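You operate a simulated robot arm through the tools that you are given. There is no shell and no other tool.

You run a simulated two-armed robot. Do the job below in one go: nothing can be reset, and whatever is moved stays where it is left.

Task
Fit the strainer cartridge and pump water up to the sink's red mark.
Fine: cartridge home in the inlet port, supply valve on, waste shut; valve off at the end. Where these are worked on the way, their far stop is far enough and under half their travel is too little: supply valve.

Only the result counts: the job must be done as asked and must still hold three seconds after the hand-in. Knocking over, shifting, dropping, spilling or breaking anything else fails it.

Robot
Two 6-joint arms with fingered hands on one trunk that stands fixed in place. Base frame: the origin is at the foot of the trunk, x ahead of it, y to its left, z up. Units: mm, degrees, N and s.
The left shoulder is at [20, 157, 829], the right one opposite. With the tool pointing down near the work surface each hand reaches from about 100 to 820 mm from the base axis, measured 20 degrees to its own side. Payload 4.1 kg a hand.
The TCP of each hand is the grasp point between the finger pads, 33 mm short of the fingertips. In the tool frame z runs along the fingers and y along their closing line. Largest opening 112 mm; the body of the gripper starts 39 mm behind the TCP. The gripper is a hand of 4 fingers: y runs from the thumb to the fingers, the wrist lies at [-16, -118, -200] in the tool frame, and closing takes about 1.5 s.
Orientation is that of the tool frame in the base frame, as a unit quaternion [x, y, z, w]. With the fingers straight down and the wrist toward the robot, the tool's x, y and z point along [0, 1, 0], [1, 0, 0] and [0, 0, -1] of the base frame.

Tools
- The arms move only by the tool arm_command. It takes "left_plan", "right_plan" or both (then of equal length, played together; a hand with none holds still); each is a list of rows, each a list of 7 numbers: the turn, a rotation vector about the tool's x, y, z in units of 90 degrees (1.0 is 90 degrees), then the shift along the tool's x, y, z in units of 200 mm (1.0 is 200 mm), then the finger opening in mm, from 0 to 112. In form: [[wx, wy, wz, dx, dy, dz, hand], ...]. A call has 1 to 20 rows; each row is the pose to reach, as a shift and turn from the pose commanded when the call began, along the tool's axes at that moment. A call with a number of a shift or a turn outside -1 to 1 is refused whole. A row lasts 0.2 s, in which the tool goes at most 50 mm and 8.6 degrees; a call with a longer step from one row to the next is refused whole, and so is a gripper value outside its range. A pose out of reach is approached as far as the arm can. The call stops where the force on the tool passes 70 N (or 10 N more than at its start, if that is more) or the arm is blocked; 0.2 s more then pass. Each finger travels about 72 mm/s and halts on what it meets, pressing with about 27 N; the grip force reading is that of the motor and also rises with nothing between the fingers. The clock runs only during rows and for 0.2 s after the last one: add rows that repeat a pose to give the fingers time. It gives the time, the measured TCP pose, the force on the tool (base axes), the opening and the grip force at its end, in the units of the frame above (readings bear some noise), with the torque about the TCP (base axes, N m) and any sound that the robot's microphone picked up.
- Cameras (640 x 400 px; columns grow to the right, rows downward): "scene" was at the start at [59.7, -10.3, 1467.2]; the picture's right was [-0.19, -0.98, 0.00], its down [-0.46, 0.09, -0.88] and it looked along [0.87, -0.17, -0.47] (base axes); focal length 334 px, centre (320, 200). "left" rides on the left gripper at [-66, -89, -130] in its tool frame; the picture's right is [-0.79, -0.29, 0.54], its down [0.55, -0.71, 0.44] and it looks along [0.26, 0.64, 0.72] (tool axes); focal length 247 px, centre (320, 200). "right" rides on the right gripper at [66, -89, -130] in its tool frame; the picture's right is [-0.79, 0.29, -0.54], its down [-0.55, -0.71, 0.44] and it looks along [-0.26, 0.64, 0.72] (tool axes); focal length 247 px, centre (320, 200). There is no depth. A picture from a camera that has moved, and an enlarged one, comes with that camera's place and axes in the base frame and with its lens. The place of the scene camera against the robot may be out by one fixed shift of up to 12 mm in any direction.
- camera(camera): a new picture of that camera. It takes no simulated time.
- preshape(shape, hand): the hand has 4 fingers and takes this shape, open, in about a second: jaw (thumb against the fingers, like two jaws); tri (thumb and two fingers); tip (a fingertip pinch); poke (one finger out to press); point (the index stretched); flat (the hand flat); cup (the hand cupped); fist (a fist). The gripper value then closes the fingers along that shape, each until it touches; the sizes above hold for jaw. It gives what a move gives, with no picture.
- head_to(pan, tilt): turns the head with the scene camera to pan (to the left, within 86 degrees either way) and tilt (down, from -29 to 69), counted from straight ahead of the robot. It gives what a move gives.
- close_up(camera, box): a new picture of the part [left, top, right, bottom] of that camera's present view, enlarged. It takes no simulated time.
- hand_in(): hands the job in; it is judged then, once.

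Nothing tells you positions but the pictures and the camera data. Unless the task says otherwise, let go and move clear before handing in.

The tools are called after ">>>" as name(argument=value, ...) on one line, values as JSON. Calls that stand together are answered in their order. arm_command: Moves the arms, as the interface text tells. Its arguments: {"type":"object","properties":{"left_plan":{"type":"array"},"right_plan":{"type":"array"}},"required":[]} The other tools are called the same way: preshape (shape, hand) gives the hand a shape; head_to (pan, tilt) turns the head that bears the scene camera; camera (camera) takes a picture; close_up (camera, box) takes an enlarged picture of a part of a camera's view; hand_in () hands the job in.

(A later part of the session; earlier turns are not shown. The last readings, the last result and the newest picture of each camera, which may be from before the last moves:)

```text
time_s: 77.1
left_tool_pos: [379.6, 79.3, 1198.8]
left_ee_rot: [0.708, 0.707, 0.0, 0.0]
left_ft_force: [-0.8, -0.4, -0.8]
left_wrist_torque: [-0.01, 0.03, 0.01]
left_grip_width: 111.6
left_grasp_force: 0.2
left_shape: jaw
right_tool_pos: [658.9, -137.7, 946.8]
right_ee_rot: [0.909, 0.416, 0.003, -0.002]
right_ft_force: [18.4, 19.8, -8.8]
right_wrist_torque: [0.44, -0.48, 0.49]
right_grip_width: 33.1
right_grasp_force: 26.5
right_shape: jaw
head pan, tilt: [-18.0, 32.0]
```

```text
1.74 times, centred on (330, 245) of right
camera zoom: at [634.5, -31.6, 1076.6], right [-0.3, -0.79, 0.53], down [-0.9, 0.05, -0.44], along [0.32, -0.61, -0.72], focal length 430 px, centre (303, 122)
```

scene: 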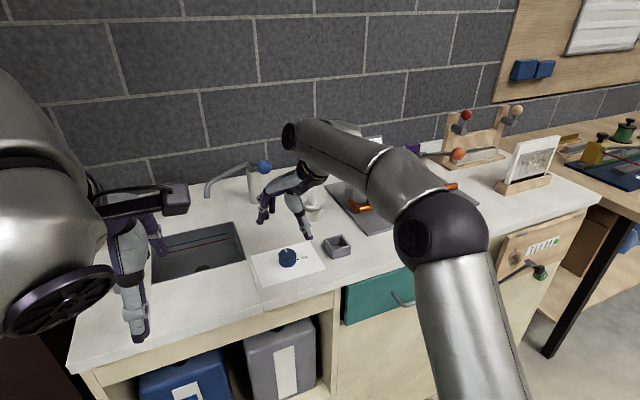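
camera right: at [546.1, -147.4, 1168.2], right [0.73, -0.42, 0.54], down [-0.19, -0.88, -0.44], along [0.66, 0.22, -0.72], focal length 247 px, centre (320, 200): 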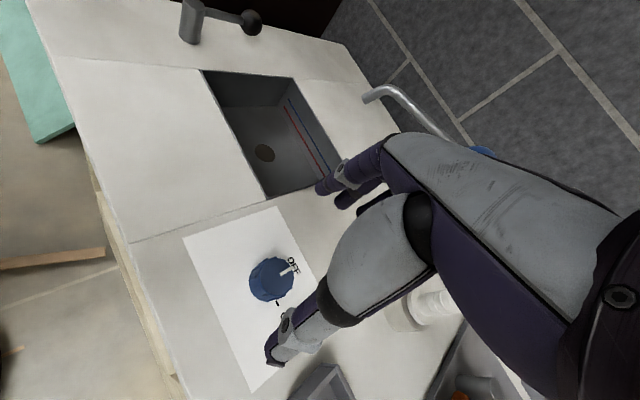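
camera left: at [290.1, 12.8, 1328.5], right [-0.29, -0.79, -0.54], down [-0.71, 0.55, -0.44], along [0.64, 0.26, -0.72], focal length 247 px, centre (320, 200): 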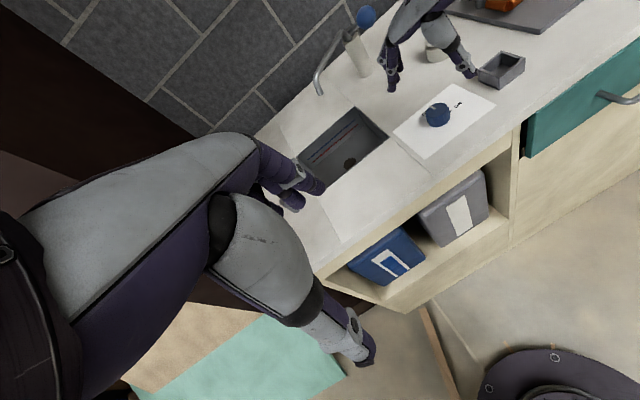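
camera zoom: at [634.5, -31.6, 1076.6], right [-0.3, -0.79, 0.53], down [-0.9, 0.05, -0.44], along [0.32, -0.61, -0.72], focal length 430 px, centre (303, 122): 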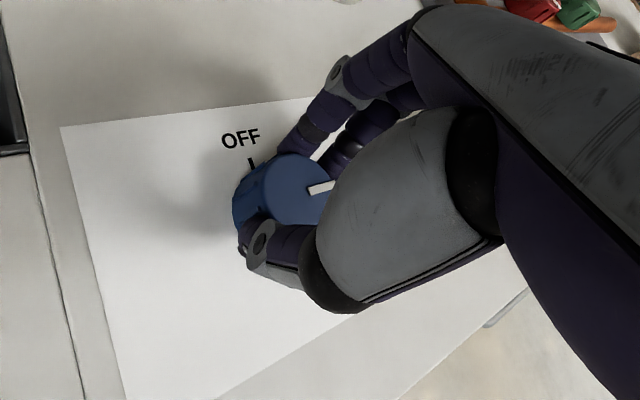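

The pointer now points to the right, toward ON, and the torque has risen, suggesting the stop. I'll release, rise, and check the knob.

>>> arm_command(right_plan=[[0, 0, 0, 0, 0, 0, 40], [0, 0, 0, 0, 0, 0, 60], [0, 0, 0, 0, 0, 0, 80], [0, 0, 0, 0, 0, 0, 84], [0, 0, 0, 0, 0, -0.1, 84], [0, 0, 0, 0, 0, -0.25, 84], [0, 0, 0, 0, 0, -0.42, 84], [0, 0, 0, 0, 0, -0.55, 84]])

>>> camera(camera="right")

>>> close_up(camera="right", box=[220, 180, 360, 330])

>>> camera(camera="scene")

```text
time_s: 78.9
left_tool_pos: [379.7, 77.7, 1198.2]
left_ee_rot: [0.707, 0.707, 0.0, 0.0]
left_ft_force: [-0.1, -0.5, -0.2]
left_wrist_torque: [0.01, 0.02, 0.01]
left_grip_width: 111.9
left_grasp_force: 0.0
left_shape: jaw
right_tool_pos: [656.3, -141.4, 1056.6]
right_ee_rot: [0.91, 0.414, 0.0, 0.0]
right_ft_force: [0.6, -0.8, 0.3]
right_wrist_torque: [-0.02, 0.02, 0.0]
right_grip_width: 83.4
right_grasp_force: 0.1
right_shape: jaw
head pan, tilt: [-18.0, 32.0]
```

```text
taken
camera right: at [633.6, -34.3, 1185.8], right [-0.3, -0.79, 0.54], down [-0.9, 0.05, -0.44], along [0.32, -0.62, -0.72], focal length 247 px, centre (320, 200)
```

right: 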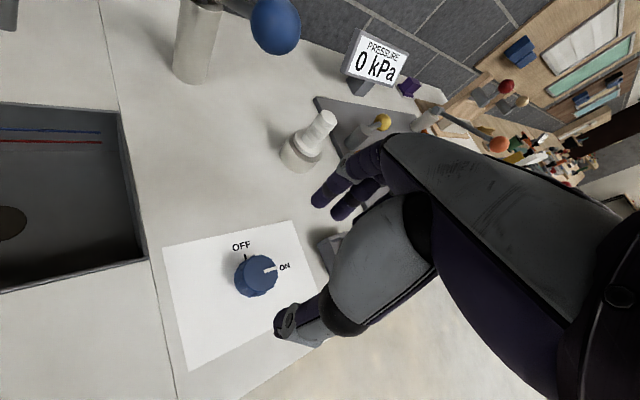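

```text
2.67 times, centred on (290, 255) of right
camera zoom: at [633.6, -34.3, 1185.8], right [-0.3, -0.79, 0.54], down [-0.9, 0.05, -0.44], along [0.32, -0.62, -0.72], focal length 659 px, centre (400, 53)
```

zoom: 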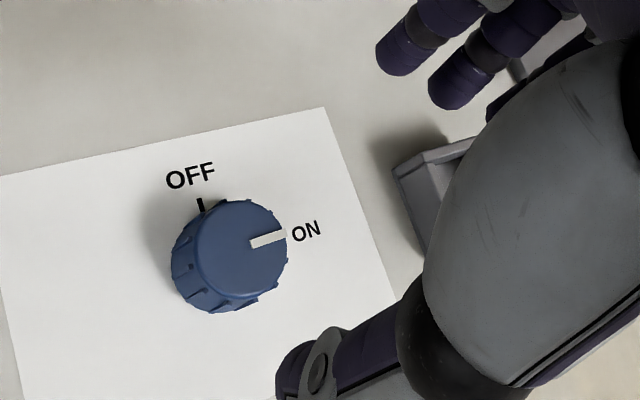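

```text
taken
```

scene: 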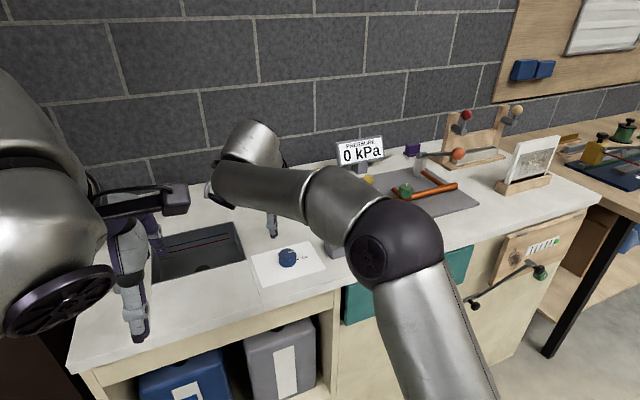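

The supply valve now points at ON. I'll check the cartridge gap from this new angle, and the drain.

>>> close_up(camera="right", box=[265, 90, 365, 190])

>>> close_up(camera="right", box=[0, 90, 150, 300])

>>> close_up(camera="right", box=[160, 0, 330, 110])

```text
4.00 times, centred on (315, 140) of right
camera zoom: at [633.6, -34.3, 1185.8], right [-0.3, -0.79, 0.54], down [-0.9, 0.05, -0.44], along [0.32, -0.62, -0.72], focal length 988 px, centre (340, 440)
```

zoom: 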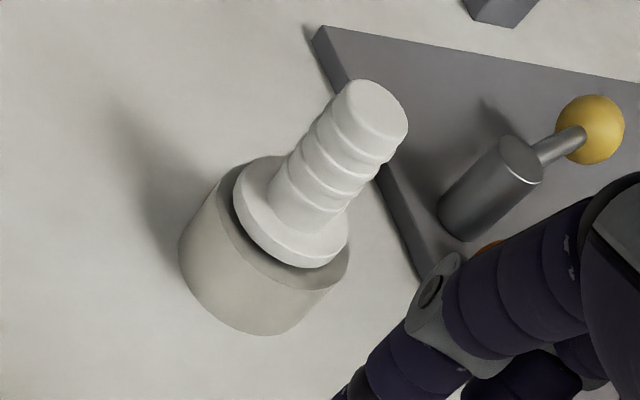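

```text
1.90 times, centred on (75, 195) of right
camera zoom: at [633.6, -34.3, 1185.8], right [-0.3, -0.79, 0.54], down [-0.9, 0.05, -0.44], along [0.32, -0.62, -0.72], focal length 470 px, centre (787, 210)
```

zoom: 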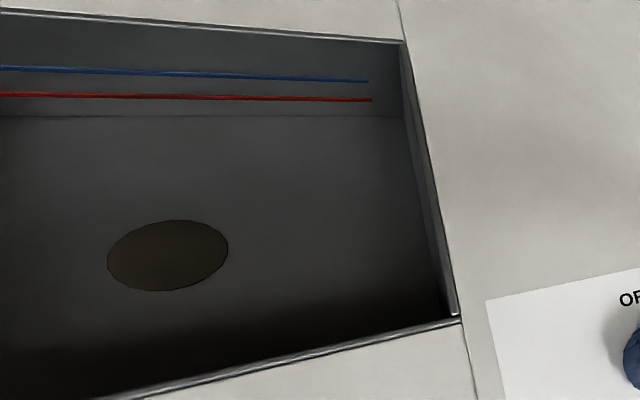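

```text
3.64 times, centred on (245, 55) of right
camera zoom: at [633.6, -34.3, 1185.8], right [-0.3, -0.79, 0.54], down [-0.9, 0.05, -0.44], along [0.32, -0.62, -0.72], focal length 898 px, centre (593, 727)
```

zoom: 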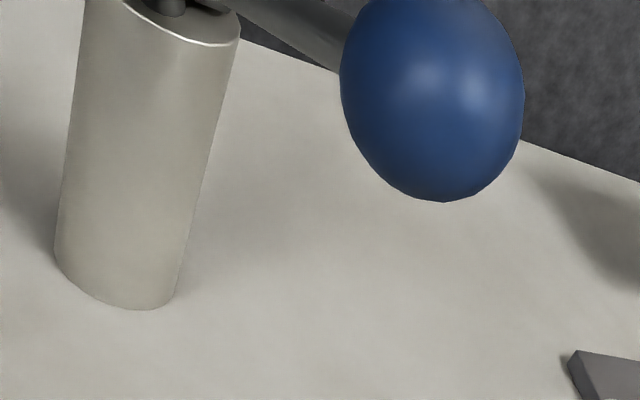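

The valve is at ON. Next is the pump: I'll bring the right hand round to a sideways pose (thumb right, fingers left, pointing forward) so it can hold the blue ball by its sides while the lever swings. First step is yaw and clearance; the left hand moves aside.

>>> arm_command(right_plan=[[0, 0, -0.09, -0.041, -0.002, -0.037, 84], [0, 0, -0.18, -0.081, -0.003, -0.073, 90], [0, 0, -0.27, -0.122, -0.005, -0.11, 100], [0, 0, -0.36, -0.162, -0.007, -0.146, 110], [0, 0, -0.45, -0.203, -0.009, -0.183, 112], [0, 0, -0.54, -0.244, -0.01, -0.219, 112], [0, 0, -0.63, -0.284, -0.012, -0.256, 112], [0, 0, -0.72, -0.325, -0.014, -0.292, 112], [0, 0, -0.81, -0.365, -0.015, -0.329, 112], [0, 0, -0.9, -0.406, -0.017, -0.365, 112]], left_plan=[[0, 0, 0, 0.075, -0.025, -0.025, 112], [0, 0, 0, 0.15, -0.05, -0.05, 112], [0, 0, 0, 0.225, -0.075, -0.075, 112], [0, 0, 0, 0.3, -0.1, -0.1, 112], [0, 0, 0, 0.375, -0.125, -0.125, 112], [0, 0, 0, 0.45, -0.15, -0.15, 112], [0, 0, 0, 0.525, -0.175, -0.175, 112], [0, 0, 0, 0.6, -0.2, -0.2, 112], [0, 0, 0, 0.675, -0.225, -0.225, 112], [0, 0, 0, 0.75, -0.25, -0.25, 112]])

>>> camera(camera="scene")

```text
time_s: 81.1
left_tool_pos: [329.1, 228.4, 1248.3]
left_ee_rot: [0.707, 0.707, 0.001, 0.0]
left_ft_force: [0.8, 0.5, -1.1]
left_wrist_torque: [0.01, -0.01, -0.03]
left_grip_width: 111.8
left_grasp_force: 0.1
left_shape: jaw
right_tool_pos: [600.2, -201.1, 1129.1]
right_ee_rot: [0.422, 0.907, 0.001, 0.0]
right_ft_force: [0.7, 0.8, 0.3]
right_wrist_torque: [-0.02, -0.01, -0.01]
right_grip_width: 111.7
right_grasp_force: 0.1
right_shape: jaw
head pan, tilt: [-18.0, 32.0]
```

```text
taken
```

scene: 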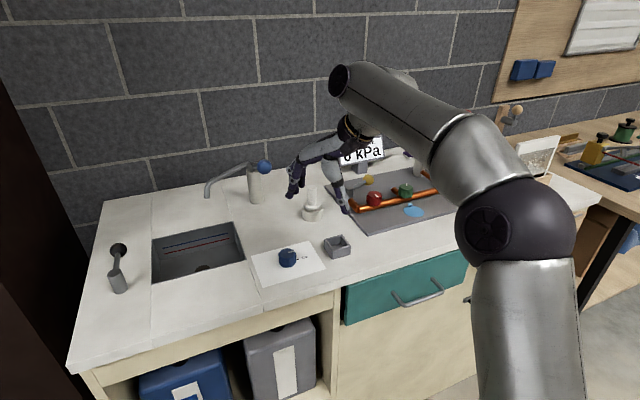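

Clear. Now the second step: roll the hand into the forward-pointing pose behind the blue ball, keeping a safe distance.

>>> arm_command(right_plan=[[-0.032, -0.069, -0.038, -0.008, 0.056, 0.006, 112], [-0.064, -0.138, -0.077, -0.016, 0.112, 0.012, 112], [-0.0965, -0.207, -0.115, -0.025, 0.167, 0.018, 112], [-0.1287, -0.276, -0.153, -0.033, 0.223, 0.023, 112], [-0.161, -0.345, -0.192, -0.041, 0.279, 0.029, 112], [-0.193, -0.414, -0.23, -0.049, 0.335, 0.035, 112], [-0.225, -0.483, -0.268, -0.057, 0.39, 0.041, 112], [-0.257, -0.552, -0.307, -0.065, 0.446, 0.047, 112], [-0.2895, -0.621, -0.345, -0.074, 0.502, 0.053, 112], [-0.322, -0.69, -0.383, -0.082, 0.558, 0.058, 112], [-0.354, -0.759, -0.422, -0.09, 0.613, 0.064, 112], [-0.386, -0.828, -0.46, -0.098, 0.669, 0.07, 112], [-0.386, -0.828, -0.46, -0.098, 0.669, 0.07, 112]])

>>> camera(camera="scene")

>>> camera(camera="right")

```text
time_s: 83.9
left_tool_pos: [329.4, 228.8, 1248.7]
left_ee_rot: [0.707, 0.707, -0.001, 0.0]
left_ft_force: [-0.4, -0.2, 0.5]
left_wrist_torque: [-0.01, -0.02, 0.0]
left_grip_width: 111.4
left_grasp_force: 0.1
left_shape: jaw
right_tool_pos: [736.2, -128.0, 1141.4]
right_ee_rot: [-0.002, 0.767, 0.0, 0.641]
right_ft_force: [-0.9, -0.3, 0.4]
right_wrist_torque: [0.0, 0.01, -0.01]
right_grip_width: 111.7
right_grasp_force: 0.0
right_shape: jaw
right hand out of reach, approached as far as the arm can: row 12, 13
head pan, tilt: [-18.0, 32.0]
```

```text
taken
```

scene: 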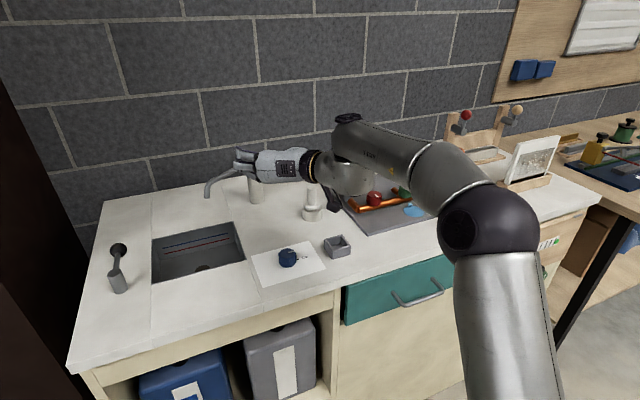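

```text
taken
camera right: at [597.0, -220.0, 1098.9], right [-0.39, 0.29, 0.87], down [0.53, -0.71, 0.47], along [0.76, 0.64, 0.12], focal length 247 px, centre (320, 200)
```

right: 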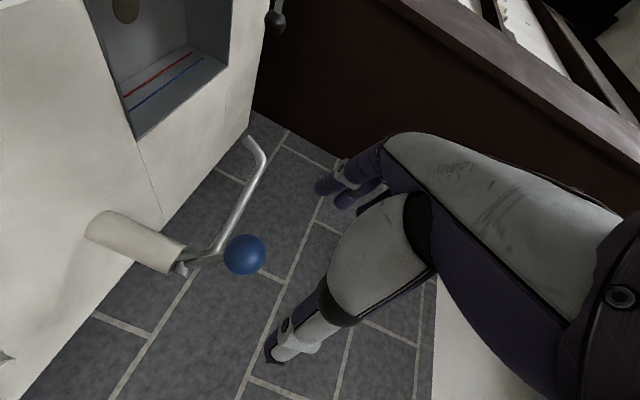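

The sideways pose works from behind; the ball is about (814,-130,1090) by the wrist camera. I'll advance so the open jaw surrounds the ball.

>>> arm_command(right_plan=[[0, 0, 0, 0.045, -0.002, 0.104, 90], [0, 0, 0, 0.09, -0.003, 0.209, 84], [0, 0, 0, 0.134, -0.004, 0.313, 80], [0, 0, 0, 0.179, -0.005, 0.4175, 80], [0, 0, 0, 0.179, -0.005, 0.4175, 80]])

>>> camera(camera="right")

>>> close_up(camera="scene", box=[190, 110, 360, 240])

```text
time_s: 85.1
left_tool_pos: [329.1, 228.6, 1248.0]
left_ee_rot: [0.707, 0.707, 0.0, 0.0]
left_ft_force: [0.4, 1.0, -0.1]
left_wrist_torque: [-0.01, -0.04, -0.02]
left_grip_width: 111.6
left_grasp_force: 0.1
left_shape: jaw
right_tool_pos: [812.7, -129.9, 1090.9]
right_ee_rot: [0.0, 0.765, 0.0, 0.644]
right_ft_force: [0.7, -0.4, -0.2]
right_wrist_torque: [-0.03, 0.01, 0.02]
right_grip_width: 80.5
right_grasp_force: 0.0
right_shape: jaw
head pan, tilt: [-18.0, 32.0]
```

```text
taken
camera right: at [673.9, -220.0, 1047.5], right [-0.39, 0.29, 0.87], down [0.52, -0.71, 0.47], along [0.76, 0.64, 0.13], focal length 247 px, centre (320, 200)
```

right: 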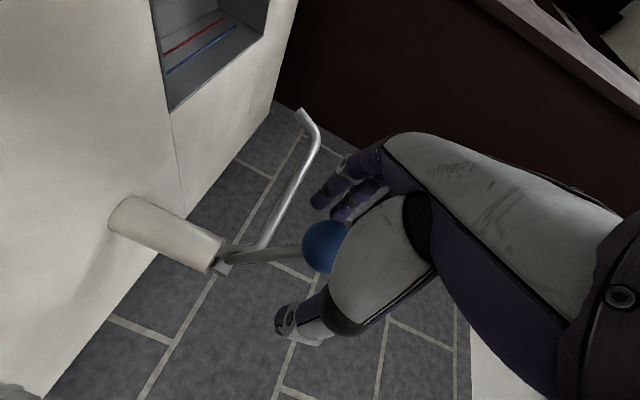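

```text
3.08 times, centred on (275, 175) of scene
camera zoom: at [55.3, -20.4, 1460.9], right [-0.31, -0.95, 0.0], down [-0.5, 0.16, -0.85], along [0.81, -0.26, -0.53], focal length 1026 px, centre (458, 277)
```

zoom: 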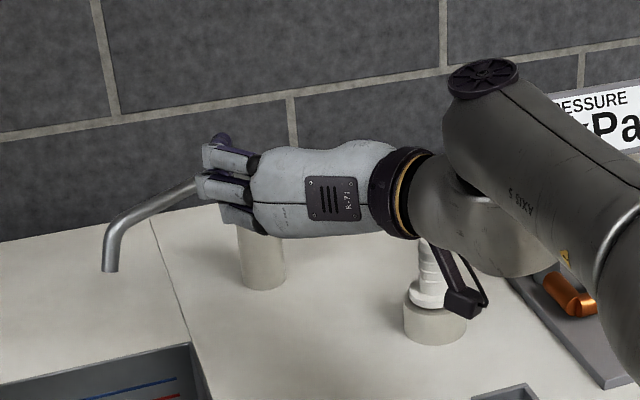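

The ball is right at the grasp point. I'll close the jaw on it from the sides.

>>> arm_command(right_plan=[[0, 0, 0, 0, 0, 0, 66], [0, 0, 0, 0, 0, 0, 54], [0, 0, 0, 0, 0, 0, 44], [0, 0, 0, 0, 0, 0, 36], [0, 0, 0, 0, 0, 0, 28], [0, 0, 0, 0, 0, 0, 22], [0, 0, 0, 0, 0, 0, 22]])

>>> camera(camera="right")

>>> close_up(camera="scene", box=[190, 110, 360, 240])

```text
time_s: 86.7
left_tool_pos: [329.6, 228.6, 1248.1]
left_ee_rot: [0.708, 0.707, 0.001, -0.001]
left_ft_force: [-0.2, -0.1, 0.0]
left_wrist_torque: [0.0, 0.0, -0.02]
left_grip_width: 111.9
left_grasp_force: 0.0
left_shape: jaw
right_tool_pos: [812.5, -130.0, 1090.6]
right_ee_rot: [0.0, 0.765, 0.0, 0.644]
right_ft_force: [0.7, -0.4, -0.8]
right_wrist_torque: [0.01, -0.03, 0.0]
right_grip_width: 22.4
right_grasp_force: 0.0
right_shape: jaw
head pan, tilt: [-18.0, 32.0]
```

```text
taken
camera right: at [673.8, -219.9, 1047.6], right [-0.39, 0.29, 0.87], down [0.52, -0.71, 0.47], along [0.76, 0.64, 0.13], focal length 247 px, centre (320, 200)
```

right: 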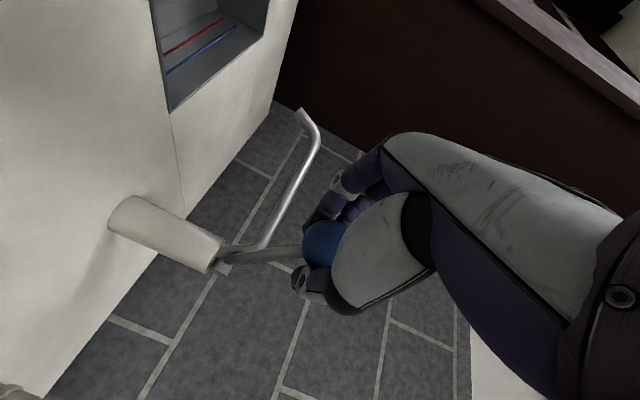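

```text
3.08 times, centred on (275, 175) of scene
camera zoom: at [55.4, -20.4, 1460.9], right [-0.31, -0.95, 0.0], down [-0.5, 0.16, -0.85], along [0.81, -0.26, -0.53], focal length 1026 px, centre (458, 277)
```

zoom: 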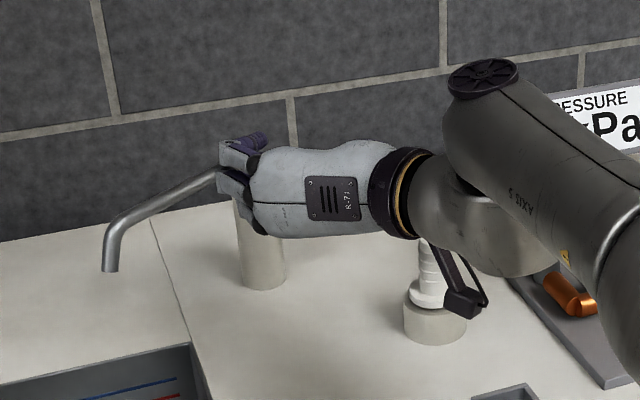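

The jaw closed to 22 mm without touching, so the ball is not exactly between the pads. I'll zoom in to find the offset.

>>> close_up(camera="right", box=[260, 170, 400, 320])

>>> head_to(pan=-10, tilt=26)

>>> close_up(camera="scene", box=[240, 130, 340, 230])

>>> camera(camera="left")

```text
2.67 times, centred on (330, 245) of right
camera zoom: at [673.8, -219.9, 1047.6], right [-0.39, 0.29, 0.87], down [0.52, -0.71, 0.47], along [0.76, 0.64, 0.13], focal length 659 px, centre (293, 80)
```

zoom: 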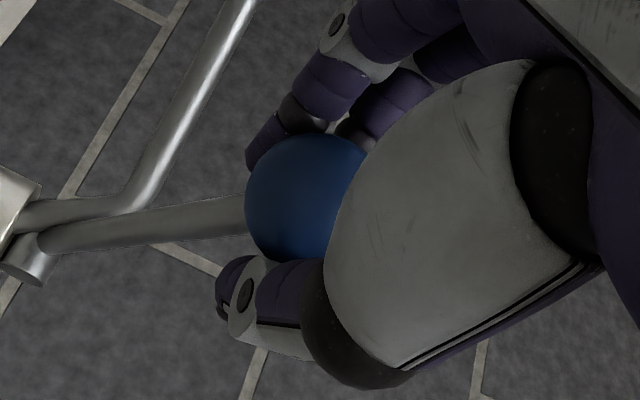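

```text
time_s: 87.4
left_tool_pos: [328.8, 228.5, 1248.8]
left_ee_rot: [0.706, 0.708, 0.0, -0.001]
left_ft_force: [-0.5, 0.2, -0.2]
left_wrist_torque: [-0.01, -0.02, 0.03]
left_grip_width: 111.6
left_grasp_force: 0.2
left_shape: jaw
right_tool_pos: [812.8, -128.9, 1090.4]
right_ee_rot: [0.001, 0.765, 0.0, 0.643]
right_ft_force: [-1.0, 0.8, -0.4]
right_wrist_torque: [0.0, -0.02, -0.03]
right_grip_width: 22.5
right_grasp_force: 0.2
right_shape: jaw
head pan, tilt: [-10.0, 26.0]
```

```text
4.00 times, centred on (290, 180) of scene
camera zoom: at [60.6, -8.7, 1470.3], right [-0.17, -0.98, 0.0], down [-0.43, 0.08, -0.9], along [0.88, -0.16, -0.44], focal length 1334 px, centre (440, 280)
```

zoom: 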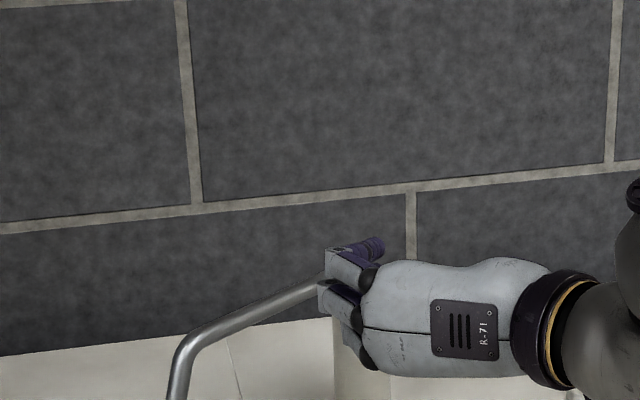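

```text
taken
camera left: at [240.4, 163.1, 1378.0], right [-0.29, -0.79, -0.54], down [-0.71, 0.55, -0.44], along [0.64, 0.26, -0.72], focal length 247 px, centre (320, 200)
```

left: 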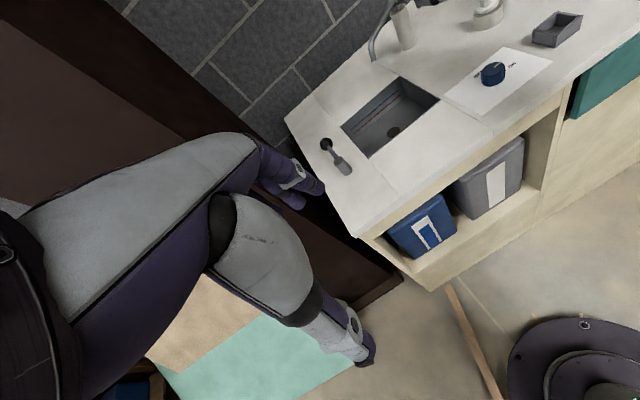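

The ball (radius ≈18 mm) is within 6 mm of the grasp point and the fingertips are already curling behind it. I'll close further until force builds.

>>> arm_command(right_plan=[[0, 0, 0, 0, 0, 0, 19], [0, 0, 0, 0, 0, 0, 16], [0, 0, 0, 0, 0, 0, 13], [0, 0, 0, 0, 0, 0, 10], [0, 0, 0, 0, 0, 0, 10]])

>>> close_up(camera="right", box=[260, 170, 400, 320])

```text
time_s: 88.6
left_tool_pos: [328.9, 230.1, 1247.5]
left_ee_rot: [0.707, 0.707, 0.0, 0.0]
left_ft_force: [-1.3, 0.0, -0.9]
left_wrist_torque: [0.04, -0.01, 0.0]
left_grip_width: 111.7
left_grasp_force: 0.0
left_shape: jaw
right_tool_pos: [812.8, -131.7, 1089.3]
right_ee_rot: [0.0, 0.766, -0.001, 0.642]
right_ft_force: [12.4, -3.0, -5.1]
right_wrist_torque: [-0.03, 0.03, 0.02]
right_grip_width: 21.2
right_grasp_force: 27.2
right_shape: jaw
head pan, tilt: [-10.0, 26.0]
```

```text
2.67 times, centred on (330, 245) of right
camera zoom: at [674.3, -220.4, 1046.8], right [-0.39, 0.29, 0.87], down [0.52, -0.71, 0.47], along [0.76, 0.64, 0.13], focal length 659 px, centre (293, 80)
```

zoom: 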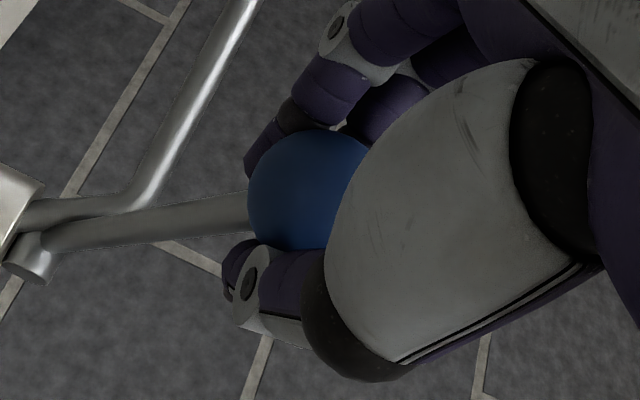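

The grip is firm with the fingers behind the ball. The hinge is near (975,-122,1020), lever about 170 mm long. I'll start the down stroke along the arc, slowly.

>>> arm_command(right_plan=[[0, 0, 0, 0.03, 0, -0.006, 10], [0, 0, 0, 0.0665, 0, -0.0115, 10], [0, 0, 0, 0.095, 0, -0.0155, 10], [0, 0, 0, 0.125, 0, -0.019, 10], [0, 0, 0, 0.162, 0, -0.0215, 10], [0, 0, 0, 0.2, 0, -0.0235, 10], [0, 0, 0, 0.2, 0, -0.0235, 10]])

>>> close_up(camera="right", box=[180, 150, 420, 340])

>>> camera(camera="scene")

```text
time_s: 90.2
left_tool_pos: [329.8, 227.6, 1248.6]
left_ee_rot: [0.707, 0.707, 0.001, 0.0]
left_ft_force: [-1.8, -0.2, -0.1]
left_wrist_torque: [-0.01, 0.0, -0.01]
left_grip_width: 111.7
left_grasp_force: 0.1
left_shape: jaw
right_tool_pos: [809.0, -130.7, 1058.8]
right_ee_rot: [0.0, 0.767, 0.001, 0.641]
right_ft_force: [-3.2, -8.3, 3.3]
right_wrist_torque: [0.0, -0.04, -0.04]
right_grip_width: 23.1
right_grasp_force: 26.8
right_shape: jaw
right hand out of reach, approached as far as the arm can: row 5, 6, 7
head pan, tilt: [-10.0, 26.0]
```

```text
2.11 times, centred on (300, 245) of right
camera zoom: at [671.3, -220.5, 1016.8], right [-0.39, 0.29, 0.88], down [0.53, -0.71, 0.47], along [0.75, 0.64, 0.13], focal length 520 px, centre (362, 105)
```

zoom: 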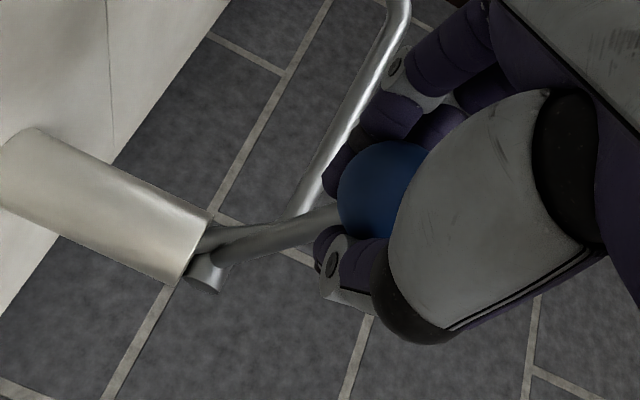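

```text
taken
```

scene: 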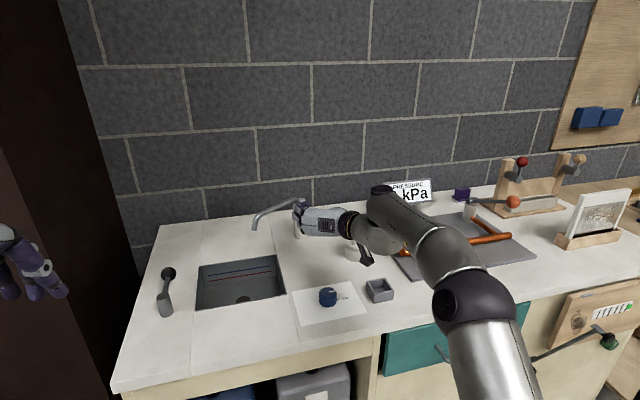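

The lever moves down easily (under 10 N). The arm reaches a fold limit with this pitch, so I'll let the hand tip downward gradually as it follows the lever further.

>>> arm_command(right_plan=[[0, 0.015, 0, 0.04, 0, -0.004, 10], [0, 0.03, 0, 0.082, 0, -0.007, 10], [0, 0.044, 0, 0.1235, 0, -0.008, 10], [0, 0.061, 0, 0.16, 0, -0.005, 10], [0, 0.078, 0, 0.198, 0, 0, 10], [0, 0.095, 0, 0.235, 0, 0.009, 10], [0, 0.111, 0, 0.271, 0, 0.0185, 10], [0, 0.111, 0, 0.271, 0, 0.0185, 10]])

>>> close_up(camera="right", box=[180, 150, 420, 340])

>>> close_up(camera="scene", box=[150, 180, 350, 330])

```text
time_s: 92.0
left_tool_pos: [330.6, 229.1, 1247.7]
left_ee_rot: [0.707, 0.707, 0.0, 0.0]
left_ft_force: [0.3, -0.8, 0.4]
left_wrist_torque: [0.01, 0.02, 0.02]
left_grip_width: 111.7
left_grasp_force: 0.2
left_shape: jaw
right_tool_pos: [803.0, -126.1, 1002.1]
right_ee_rot: [-0.002, 0.82, 0.002, 0.572]
right_ft_force: [0.5, 0.9, 0.4]
right_wrist_torque: [0.0, 0.01, -0.02]
right_grip_width: 17.0
right_grasp_force: 27.1
right_shape: jaw
head pan, tilt: [-10.0, 26.0]
```

```text
2.11 times, centred on (300, 245) of right
camera zoom: at [660.3, -218.0, 984.5], right [-0.23, 0.28, 0.93], down [0.6, -0.71, 0.37], along [0.76, 0.65, -0.01], focal length 520 px, centre (362, 105)
```

zoom: 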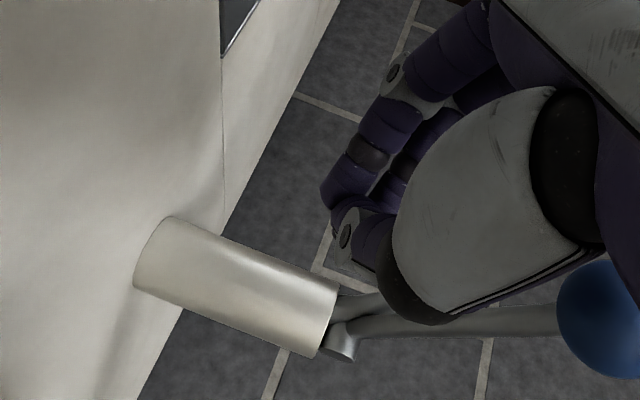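

```text
2.67 times, centred on (250, 255) of scene
camera zoom: at [60.7, -8.6, 1470.4], right [-0.17, -0.98, 0.0], down [-0.43, 0.08, -0.9], along [0.89, -0.16, -0.44], focal length 889 px, centre (507, 53)
```

zoom: 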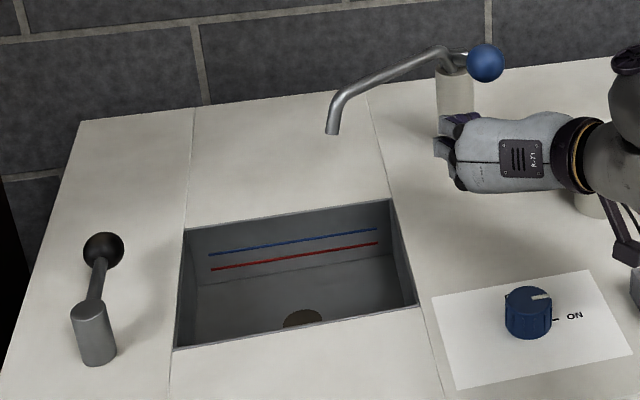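

The handle is spring-loaded: it slipped off and returned to the top, so I only need to push it down repeatedly. I'll back the hand out from under the lever, then roll it to press the lever from above with the closed fingertips.

>>> arm_command(right_plan=[[0, 0.07, 0, 0.023, 0, -0.1, 10], [0, 0.14, 0, 0.046, 0, -0.2, 10], [0, 0.21, 0, 0.069, 0, -0.3, 10], [0, 0.278, 0, 0.091, 0, -0.3925, 10], [0, 0.278, 0, 0.091, 0, -0.3925, 10]])

>>> camera(camera="scene")

```text
time_s: 93.2
left_tool_pos: [329.2, 228.9, 1247.3]
left_ee_rot: [0.707, 0.707, 0.0, 0.0]
left_ft_force: [-0.2, 0.2, -0.1]
left_wrist_torque: [0.0, -0.01, 0.01]
left_grip_width: 111.6
left_grasp_force: 0.1
left_shape: jaw
right_tool_pos: [722.2, -130.1, 1013.6]
right_ee_rot: [0.0, 0.924, 0.0, 0.383]
right_ft_force: [-0.4, 0.7, -0.1]
right_wrist_torque: [0.0, -0.02, -0.02]
right_grip_width: 17.0
right_grasp_force: 27.2
right_shape: jaw
head pan, tilt: [-10.0, 26.0]
```

```text
taken
```

scene: 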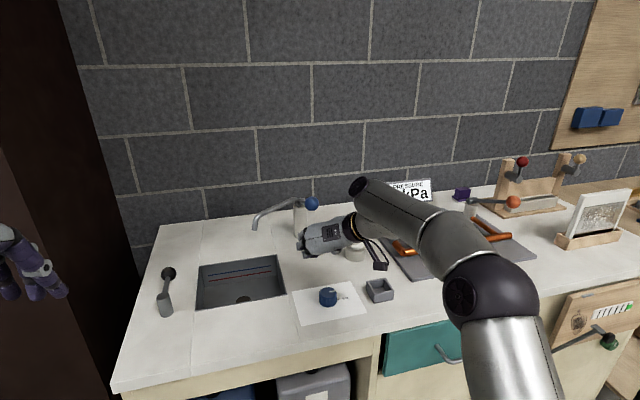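

Clear of the lever. Now I'll roll the hand upright (fingers forward-down, 45° pitch) while rising behind the ball.

>>> arm_command(right_plan=[[0, 0, 0.06, -0.04, -0.002, -0.06, 10], [0, 0, 0.15, -0.08, -0.005, -0.12, 10], [0, 0, 0.24, -0.11, -0.007, -0.17, 10], [0, 0, 0.33, -0.14, -0.009, -0.21, 10], [0, 0, 0.42, -0.165, -0.011, -0.25, 10], [0, 0, 0.51, -0.19, -0.014, -0.29, 10], [0, 0, 0.6, -0.215, -0.016, -0.325, 10], [0, 0, 0.69, -0.237, -0.018, -0.36, 10], [0, 0, 0.78, -0.257, -0.02, -0.39, 10], [0, 0, 0.87, -0.275, -0.022, -0.42, 10], [0, 0, 0.95, -0.288, -0.024, -0.44, 10], [0, 0, 1.0, -0.297, -0.025, -0.4525, 10], [0, 0, 1.0, -0.297, -0.025, -0.4525, 10]])

>>> camera(camera="scene")

>>> camera(camera="right")

```text
time_s: 96.0
left_tool_pos: [330.0, 227.7, 1248.6]
left_ee_rot: [0.707, 0.707, 0.0, 0.0]
left_ft_force: [0.8, -0.1, -0.4]
left_wrist_torque: [0.06, -0.01, 0.01]
left_grip_width: 111.3
left_grasp_force: 0.0
left_shape: jaw
right_tool_pos: [708.8, -134.1, 1111.9]
right_ee_rot: [0.611, 0.719, 0.279, 0.175]
right_ft_force: [0.3, -0.5, 0.2]
right_wrist_torque: [0.04, -0.02, 0.0]
right_grip_width: 17.3
right_grasp_force: 27.0
right_shape: jaw
right hand out of reach, approached as far as the arm can: row 9, 10, 11, 12, 13
head pan, tilt: [-10.0, 26.0]
```

```text
taken
```

scene: 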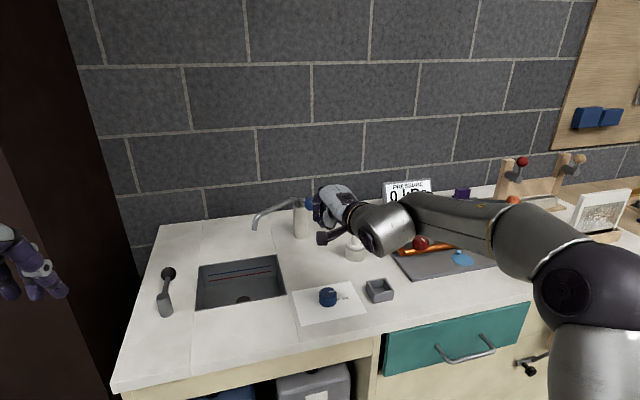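

```text
taken
camera right: at [550.5, -104.9, 1164.5], right [0.06, -0.85, 0.53], down [-0.19, -0.53, -0.83], along [0.98, -0.06, -0.19], focal length 247 px, centre (320, 200)
```

right: 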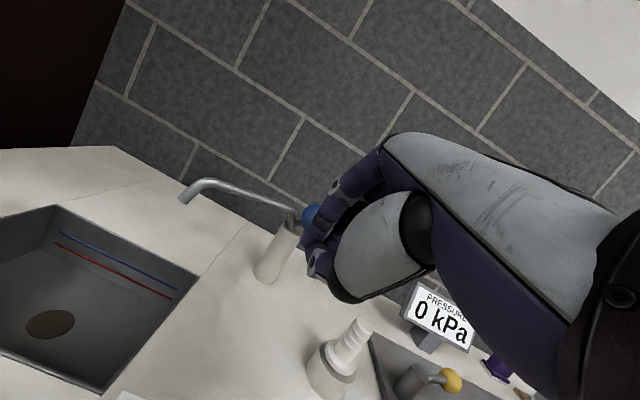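

The pose fell a little short of the target (fold limit), but it is fine behind the ball. I'll move up and forward so the closed fingertips hover above the lever just beyond the ball.

>>> arm_command(right_plan=[[-0.015, -0.023, 0.01, -0.001, 0.13, 0.002, 0], [-0.03, -0.045, 0.02, -0.001, 0.24, 0.005, 0], [-0.045, -0.07, 0.03, -0.003, 0.33, 0.012, 0], [-0.06, -0.09, 0.04, -0.025, 0.41, 0.07, 0], [-0.07, -0.11, 0.048, -0.045, 0.475, 0.115, 0], [-0.0806, -0.1238, 0.0543, -0.06, 0.528, 0.153, 0], [-0.0806, -0.1238, 0.0543, -0.06, 0.528, 0.153, 0]])

>>> camera(camera="right")

>>> close_up(camera="scene", box=[230, 150, 400, 270])

```text
time_s: 97.6
left_tool_pos: [330.2, 229.5, 1248.2]
left_ee_rot: [0.707, 0.707, 0.0, 0.001]
left_ft_force: [-0.9, 0.3, -0.7]
left_wrist_torque: [0.02, 0.0, 0.01]
left_grip_width: 111.7
left_grasp_force: 0.1
left_shape: jaw
right_tool_pos: [814.9, -130.9, 1151.9]
right_ee_rot: [0.653, 0.653, 0.27, 0.27]
right_ft_force: [0.2, -0.2, 0.2]
right_wrist_torque: [0.0, -0.04, -0.02]
right_grip_width: 17.3
right_grasp_force: 26.8
right_shape: jaw
head pan, tilt: [-10.0, 26.0]
```

```text
taken
camera right: at [660.2, -66.5, 1180.2], right [-0.18, -0.79, 0.58], down [-0.2, -0.55, -0.81], along [0.96, -0.26, -0.06], focal length 247 px, centre (320, 200)
```

right: 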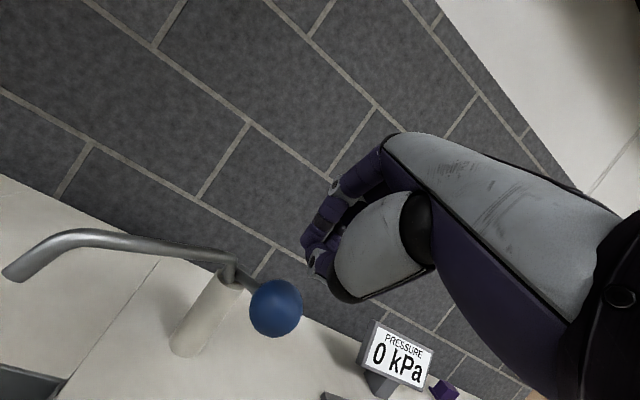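

```text
3.33 times, centred on (315, 210) of scene
camera zoom: at [60.6, -8.7, 1470.4], right [-0.17, -0.98, 0.0], down [-0.43, 0.08, -0.9], along [0.89, -0.16, -0.44], focal length 1112 px, centre (337, 167)
```

zoom: 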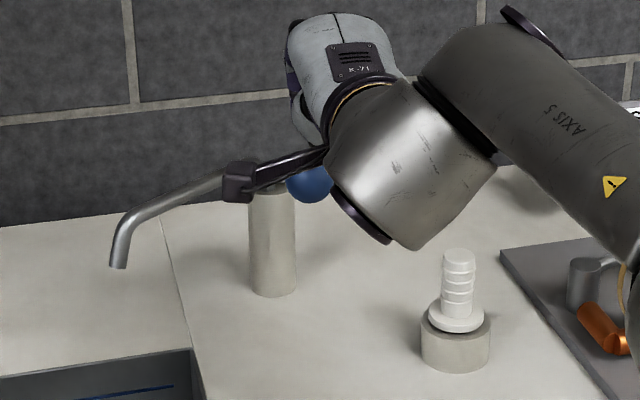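

The fingertips now hover over the lever just past the ball. I'll press down along the arc to about a third of the stroke and check forces.

>>> arm_command(right_plan=[[0, 0, 0, 0, -0.046, 0.046, 0], [0.01, 0, 0, 0, -0.098, 0.076, 0], [0.022, 0, 0, 0, -0.149, 0.1057, 0], [0.039, 0, 0, 0, -0.206, 0.147, 0], [0.0556, 0, 0, 0, -0.264, 0.1877, 0], [0.0556, 0, 0, 0, -0.264, 0.1877, 0]])

>>> camera(camera="right")

>>> close_up(camera="scene", box=[230, 150, 400, 270])

```text
time_s: 99.0
left_tool_pos: [329.4, 228.5, 1248.2]
left_ee_rot: [0.707, 0.707, 0.0, 0.0]
left_ft_force: [0.4, 0.2, 0.0]
left_wrist_torque: [-0.02, -0.04, -0.01]
left_grip_width: 111.8
left_grasp_force: 0.1
left_shape: jaw
right_tool_pos: [801.5, -131.5, 1087.3]
right_ee_rot: [0.665, 0.664, 0.242, 0.242]
right_ft_force: [0.2, 0.3, 3.1]
right_wrist_torque: [0.0, 0.0, -0.05]
right_grip_width: 17.1
right_grasp_force: 27.1
right_shape: jaw
head pan, tilt: [-10.0, 26.0]
```

```text
taken
camera right: at [650.6, -66.7, 1129.7], right [-0.13, -0.79, 0.6], down [-0.27, -0.55, -0.79], along [0.96, -0.26, -0.14], focal length 247 px, centre (320, 200)
```

right: 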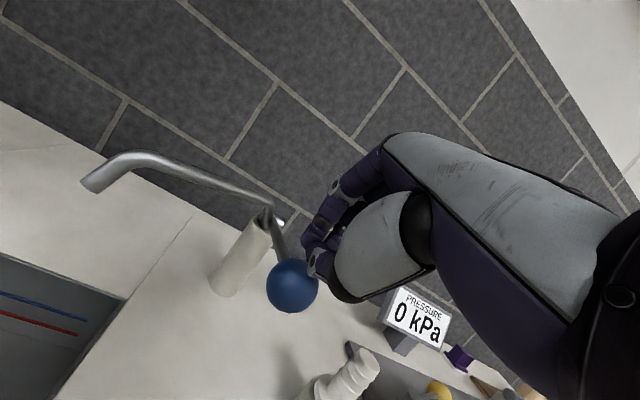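

```text
3.33 times, centred on (315, 210) of scene
camera zoom: at [60.6, -8.6, 1470.4], right [-0.17, -0.98, 0.0], down [-0.43, 0.08, -0.9], along [0.89, -0.16, -0.44], focal length 1112 px, centre (337, 167)
```

zoom: 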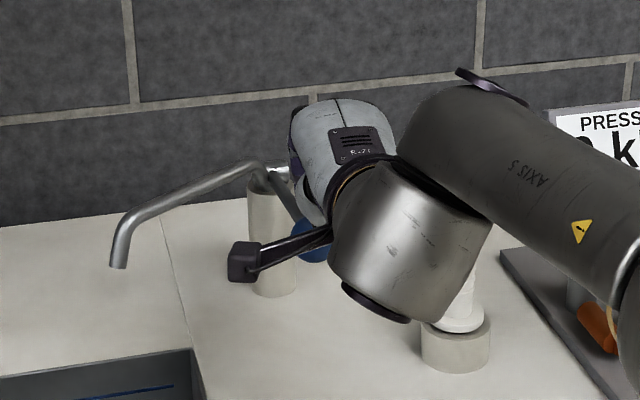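

The lever follows at only 3 N. I'll continue toward the bottom of the stroke.

>>> arm_command(right_plan=[[0.0167, 0, 0, 0, -0.0435, 0.0575, 0], [0.0333, 0, 0, 0, -0.087, 0.115, 0], [0.0445, 0, 0, 0, -0.123, 0.177, 0], [0.0556, 0, 0, 0, -0.1595, 0.2395, 0], [0.0667, 0, 0, 0, -0.186, 0.306, 0], [0.0778, 0, 0, 0, -0.2125, 0.373, 0], [0.0778, 0, 0, 0, -0.2125, 0.373, 0]])

>>> camera(camera="right")

>>> close_up(camera="scene", box=[180, 170, 380, 310])

```text
time_s: 100.1
left_tool_pos: [328.7, 228.5, 1248.7]
left_ee_rot: [0.707, 0.708, 0.0, 0.001]
left_ft_force: [-0.6, -0.1, -0.2]
left_wrist_torque: [0.01, -0.02, -0.01]
left_grip_width: 111.8
left_grasp_force: 0.1
left_shape: jaw
right_tool_pos: [811.3, -134.1, 1054.9]
right_ee_rot: [0.672, 0.669, 0.229, 0.222]
right_ft_force: [-0.1, -3.4, 19.9]
right_wrist_torque: [-0.02, 0.18, 0.05]
right_grip_width: 15.7
right_grasp_force: 27.3
right_shape: jaw
head pan, tilt: [-10.0, 26.0]
stopped in row 5 (right hand): the force on the tool passed its limit at 78 N (the readings are from after the stop); the commanded pose is now the measured one
```

```text
taken
camera right: at [662.2, -69.1, 1104.3], right [-0.1, -0.8, 0.59], down [-0.3, -0.54, -0.78], along [0.95, -0.26, -0.19], focal length 247 px, centre (320, 200)
```

right: 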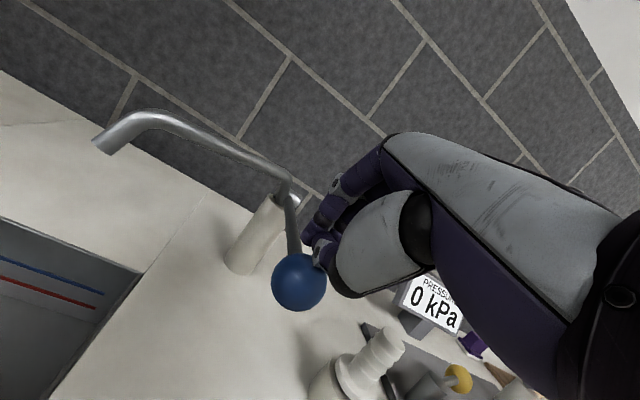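

```text
2.86 times, centred on (280, 240) of scene
camera zoom: at [59.6, -8.7, 1470.4], right [-0.17, -0.98, 0.0], down [-0.43, 0.08, -0.9], along [0.89, -0.16, -0.44], focal length 953 px, centre (434, 86)
```

zoom: 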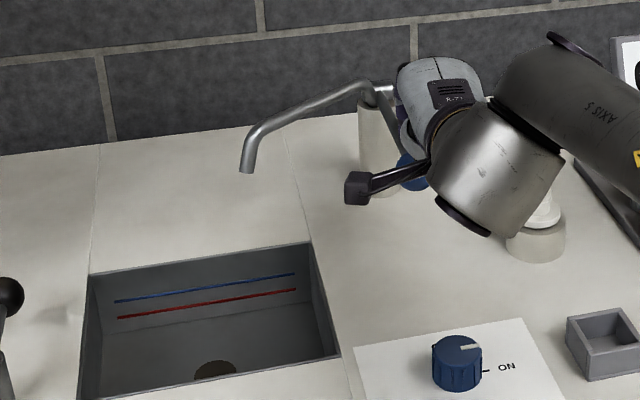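

I hit the bottom stop (lever about level). I'll let the lever rise and check the sink for water.

>>> arm_command(right_plan=[[0, 0, 0, 0, 0.05, -0.06, 0], [0, 0, 0, 0, 0.11, -0.12, 0], [0, 0, 0, 0, 0.17, -0.18, 0], [0, 0, 0, 0, 0.23, -0.24, 0], [0, 0, 0, 0, 0.29, -0.3, 0], [0, 0, 0, 0, 0.33, -0.34, 0]])

>>> close_up(camera="scene", box=[180, 170, 380, 310])

>>> close_up(camera="scene", box=[190, 240, 300, 320])

```text
time_s: 101.5
left_tool_pos: [329.4, 228.2, 1247.1]
left_ee_rot: [0.707, 0.707, 0.0, 0.0]
left_ft_force: [-0.3, -1.4, 0.5]
left_wrist_torque: [0.0, 0.02, 0.05]
left_grip_width: 111.6
left_grasp_force: 0.0
left_shape: jaw
right_tool_pos: [823.2, -134.6, 1142.8]
right_ee_rot: [0.673, 0.67, 0.224, 0.22]
right_ft_force: [0.8, 0.0, 0.4]
right_wrist_torque: [0.0, -0.03, 0.01]
right_grip_width: 16.6
right_grasp_force: 27.0
right_shape: jaw
head pan, tilt: [-10.0, 26.0]
```

```text
2.86 times, centred on (280, 240) of scene
camera zoom: at [60.7, -8.7, 1470.4], right [-0.17, -0.98, 0.0], down [-0.43, 0.08, -0.9], along [0.89, -0.16, -0.44], focal length 953 px, centre (434, 86)
```

zoom: 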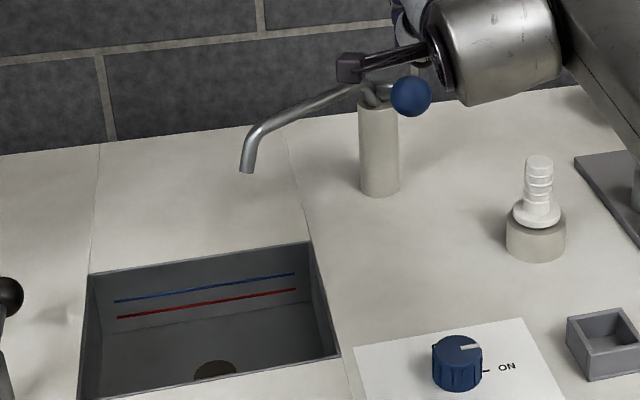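

```text
5.00 times, centred on (245, 280) of scene
camera zoom: at [60.7, -8.7, 1470.4], right [-0.17, -0.98, 0.0], down [-0.43, 0.08, -0.9], along [0.89, -0.16, -0.44], focal length 1668 px, centre (695, -200)
```

zoom: 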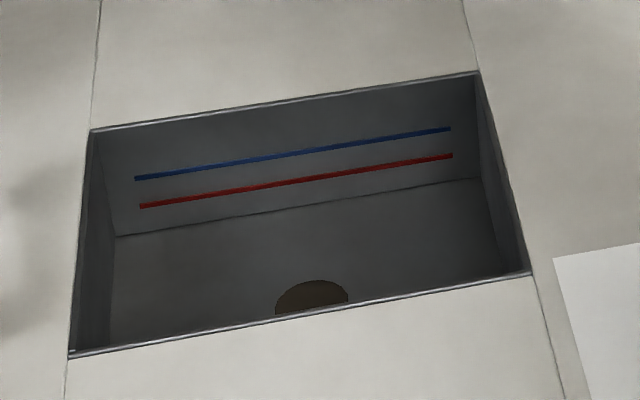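

No water yet after one full stroke. I'll make another stroke and look right at the bottom for any flow from the spout.

>>> arm_command(right_plan=[[0, 0, 0, 0.01, -0.07, 0.05, 0], [0, 0, 0, 0.015, -0.14, 0.105, 0], [0, 0, 0, 0.015, -0.206, 0.158, 0], [0, 0, 0, 0.015, -0.255, 0.23, 0]])

>>> close_up(camera="scene", box=[180, 170, 380, 310])

>>> arm_command(right_plan=[[0, 0, 0, 0, -0.04, 0.065, 0]])

>>> close_up(camera="scene", box=[180, 170, 380, 310])

```text
time_s: 102.5
left_tool_pos: [328.9, 229.0, 1248.5]
left_ee_rot: [0.707, 0.707, 0.0, 0.0]
left_ft_force: [0.3, -0.5, 0.0]
left_wrist_torque: [-0.01, -0.03, 0.01]
left_grip_width: 111.8
left_grasp_force: 0.1
left_shape: jaw
right_tool_pos: [809.6, -129.3, 1076.0]
right_ee_rot: [0.672, 0.67, 0.226, 0.219]
right_ft_force: [0.0, 0.8, 2.1]
right_wrist_torque: [-0.01, -0.01, -0.02]
right_grip_width: 16.4
right_grasp_force: 26.5
right_shape: jaw
head pan, tilt: [-10.0, 26.0]
```

```text
2.86 times, centred on (280, 240) of scene
camera zoom: at [60.5, -8.6, 1470.4], right [-0.17, -0.98, 0.0], down [-0.43, 0.08, -0.9], along [0.89, -0.16, -0.44], focal length 953 px, centre (434, 86)
```

zoom: 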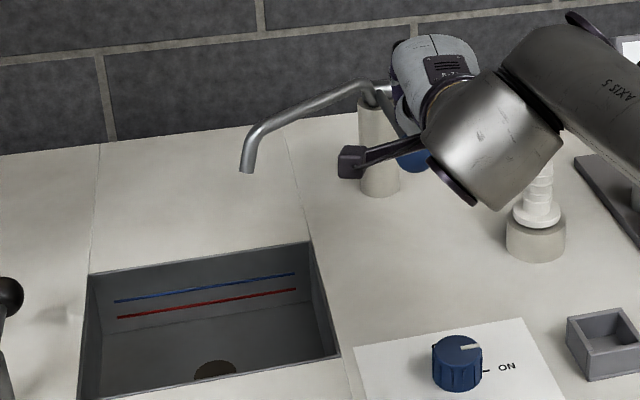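

```text
time_s: 102.9
left_tool_pos: [329.4, 229.0, 1249.0]
left_ee_rot: [0.707, 0.707, 0.0, 0.001]
left_ft_force: [0.8, 0.2, -0.4]
left_wrist_torque: [-0.01, 0.02, -0.02]
left_grip_width: 111.8
left_grasp_force: 0.1
left_shape: jaw
right_tool_pos: [811.2, -130.3, 1062.8]
right_ee_rot: [0.673, 0.67, 0.224, 0.22]
right_ft_force: [-1.9, 0.1, 2.5]
right_wrist_torque: [0.0, 0.04, -0.01]
right_grip_width: 16.8
right_grasp_force: 27.0
right_shape: jaw
head pan, tilt: [-10.0, 26.0]
```

```text
2.86 times, centred on (280, 240) of scene
camera zoom: at [60.5, -8.7, 1470.4], right [-0.17, -0.98, 0.0], down [-0.43, 0.08, -0.9], along [0.89, -0.16, -0.44], focal length 953 px, centre (434, 86)
```

zoom: 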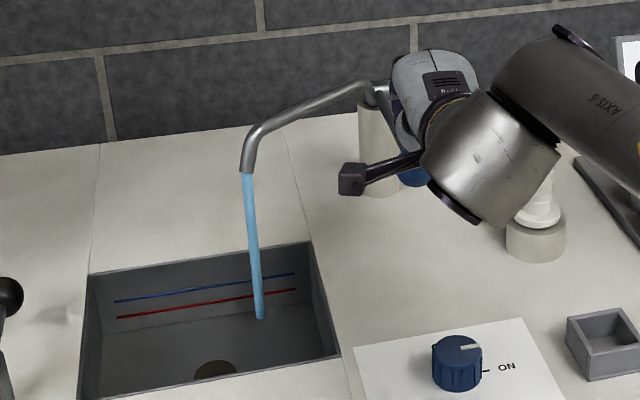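

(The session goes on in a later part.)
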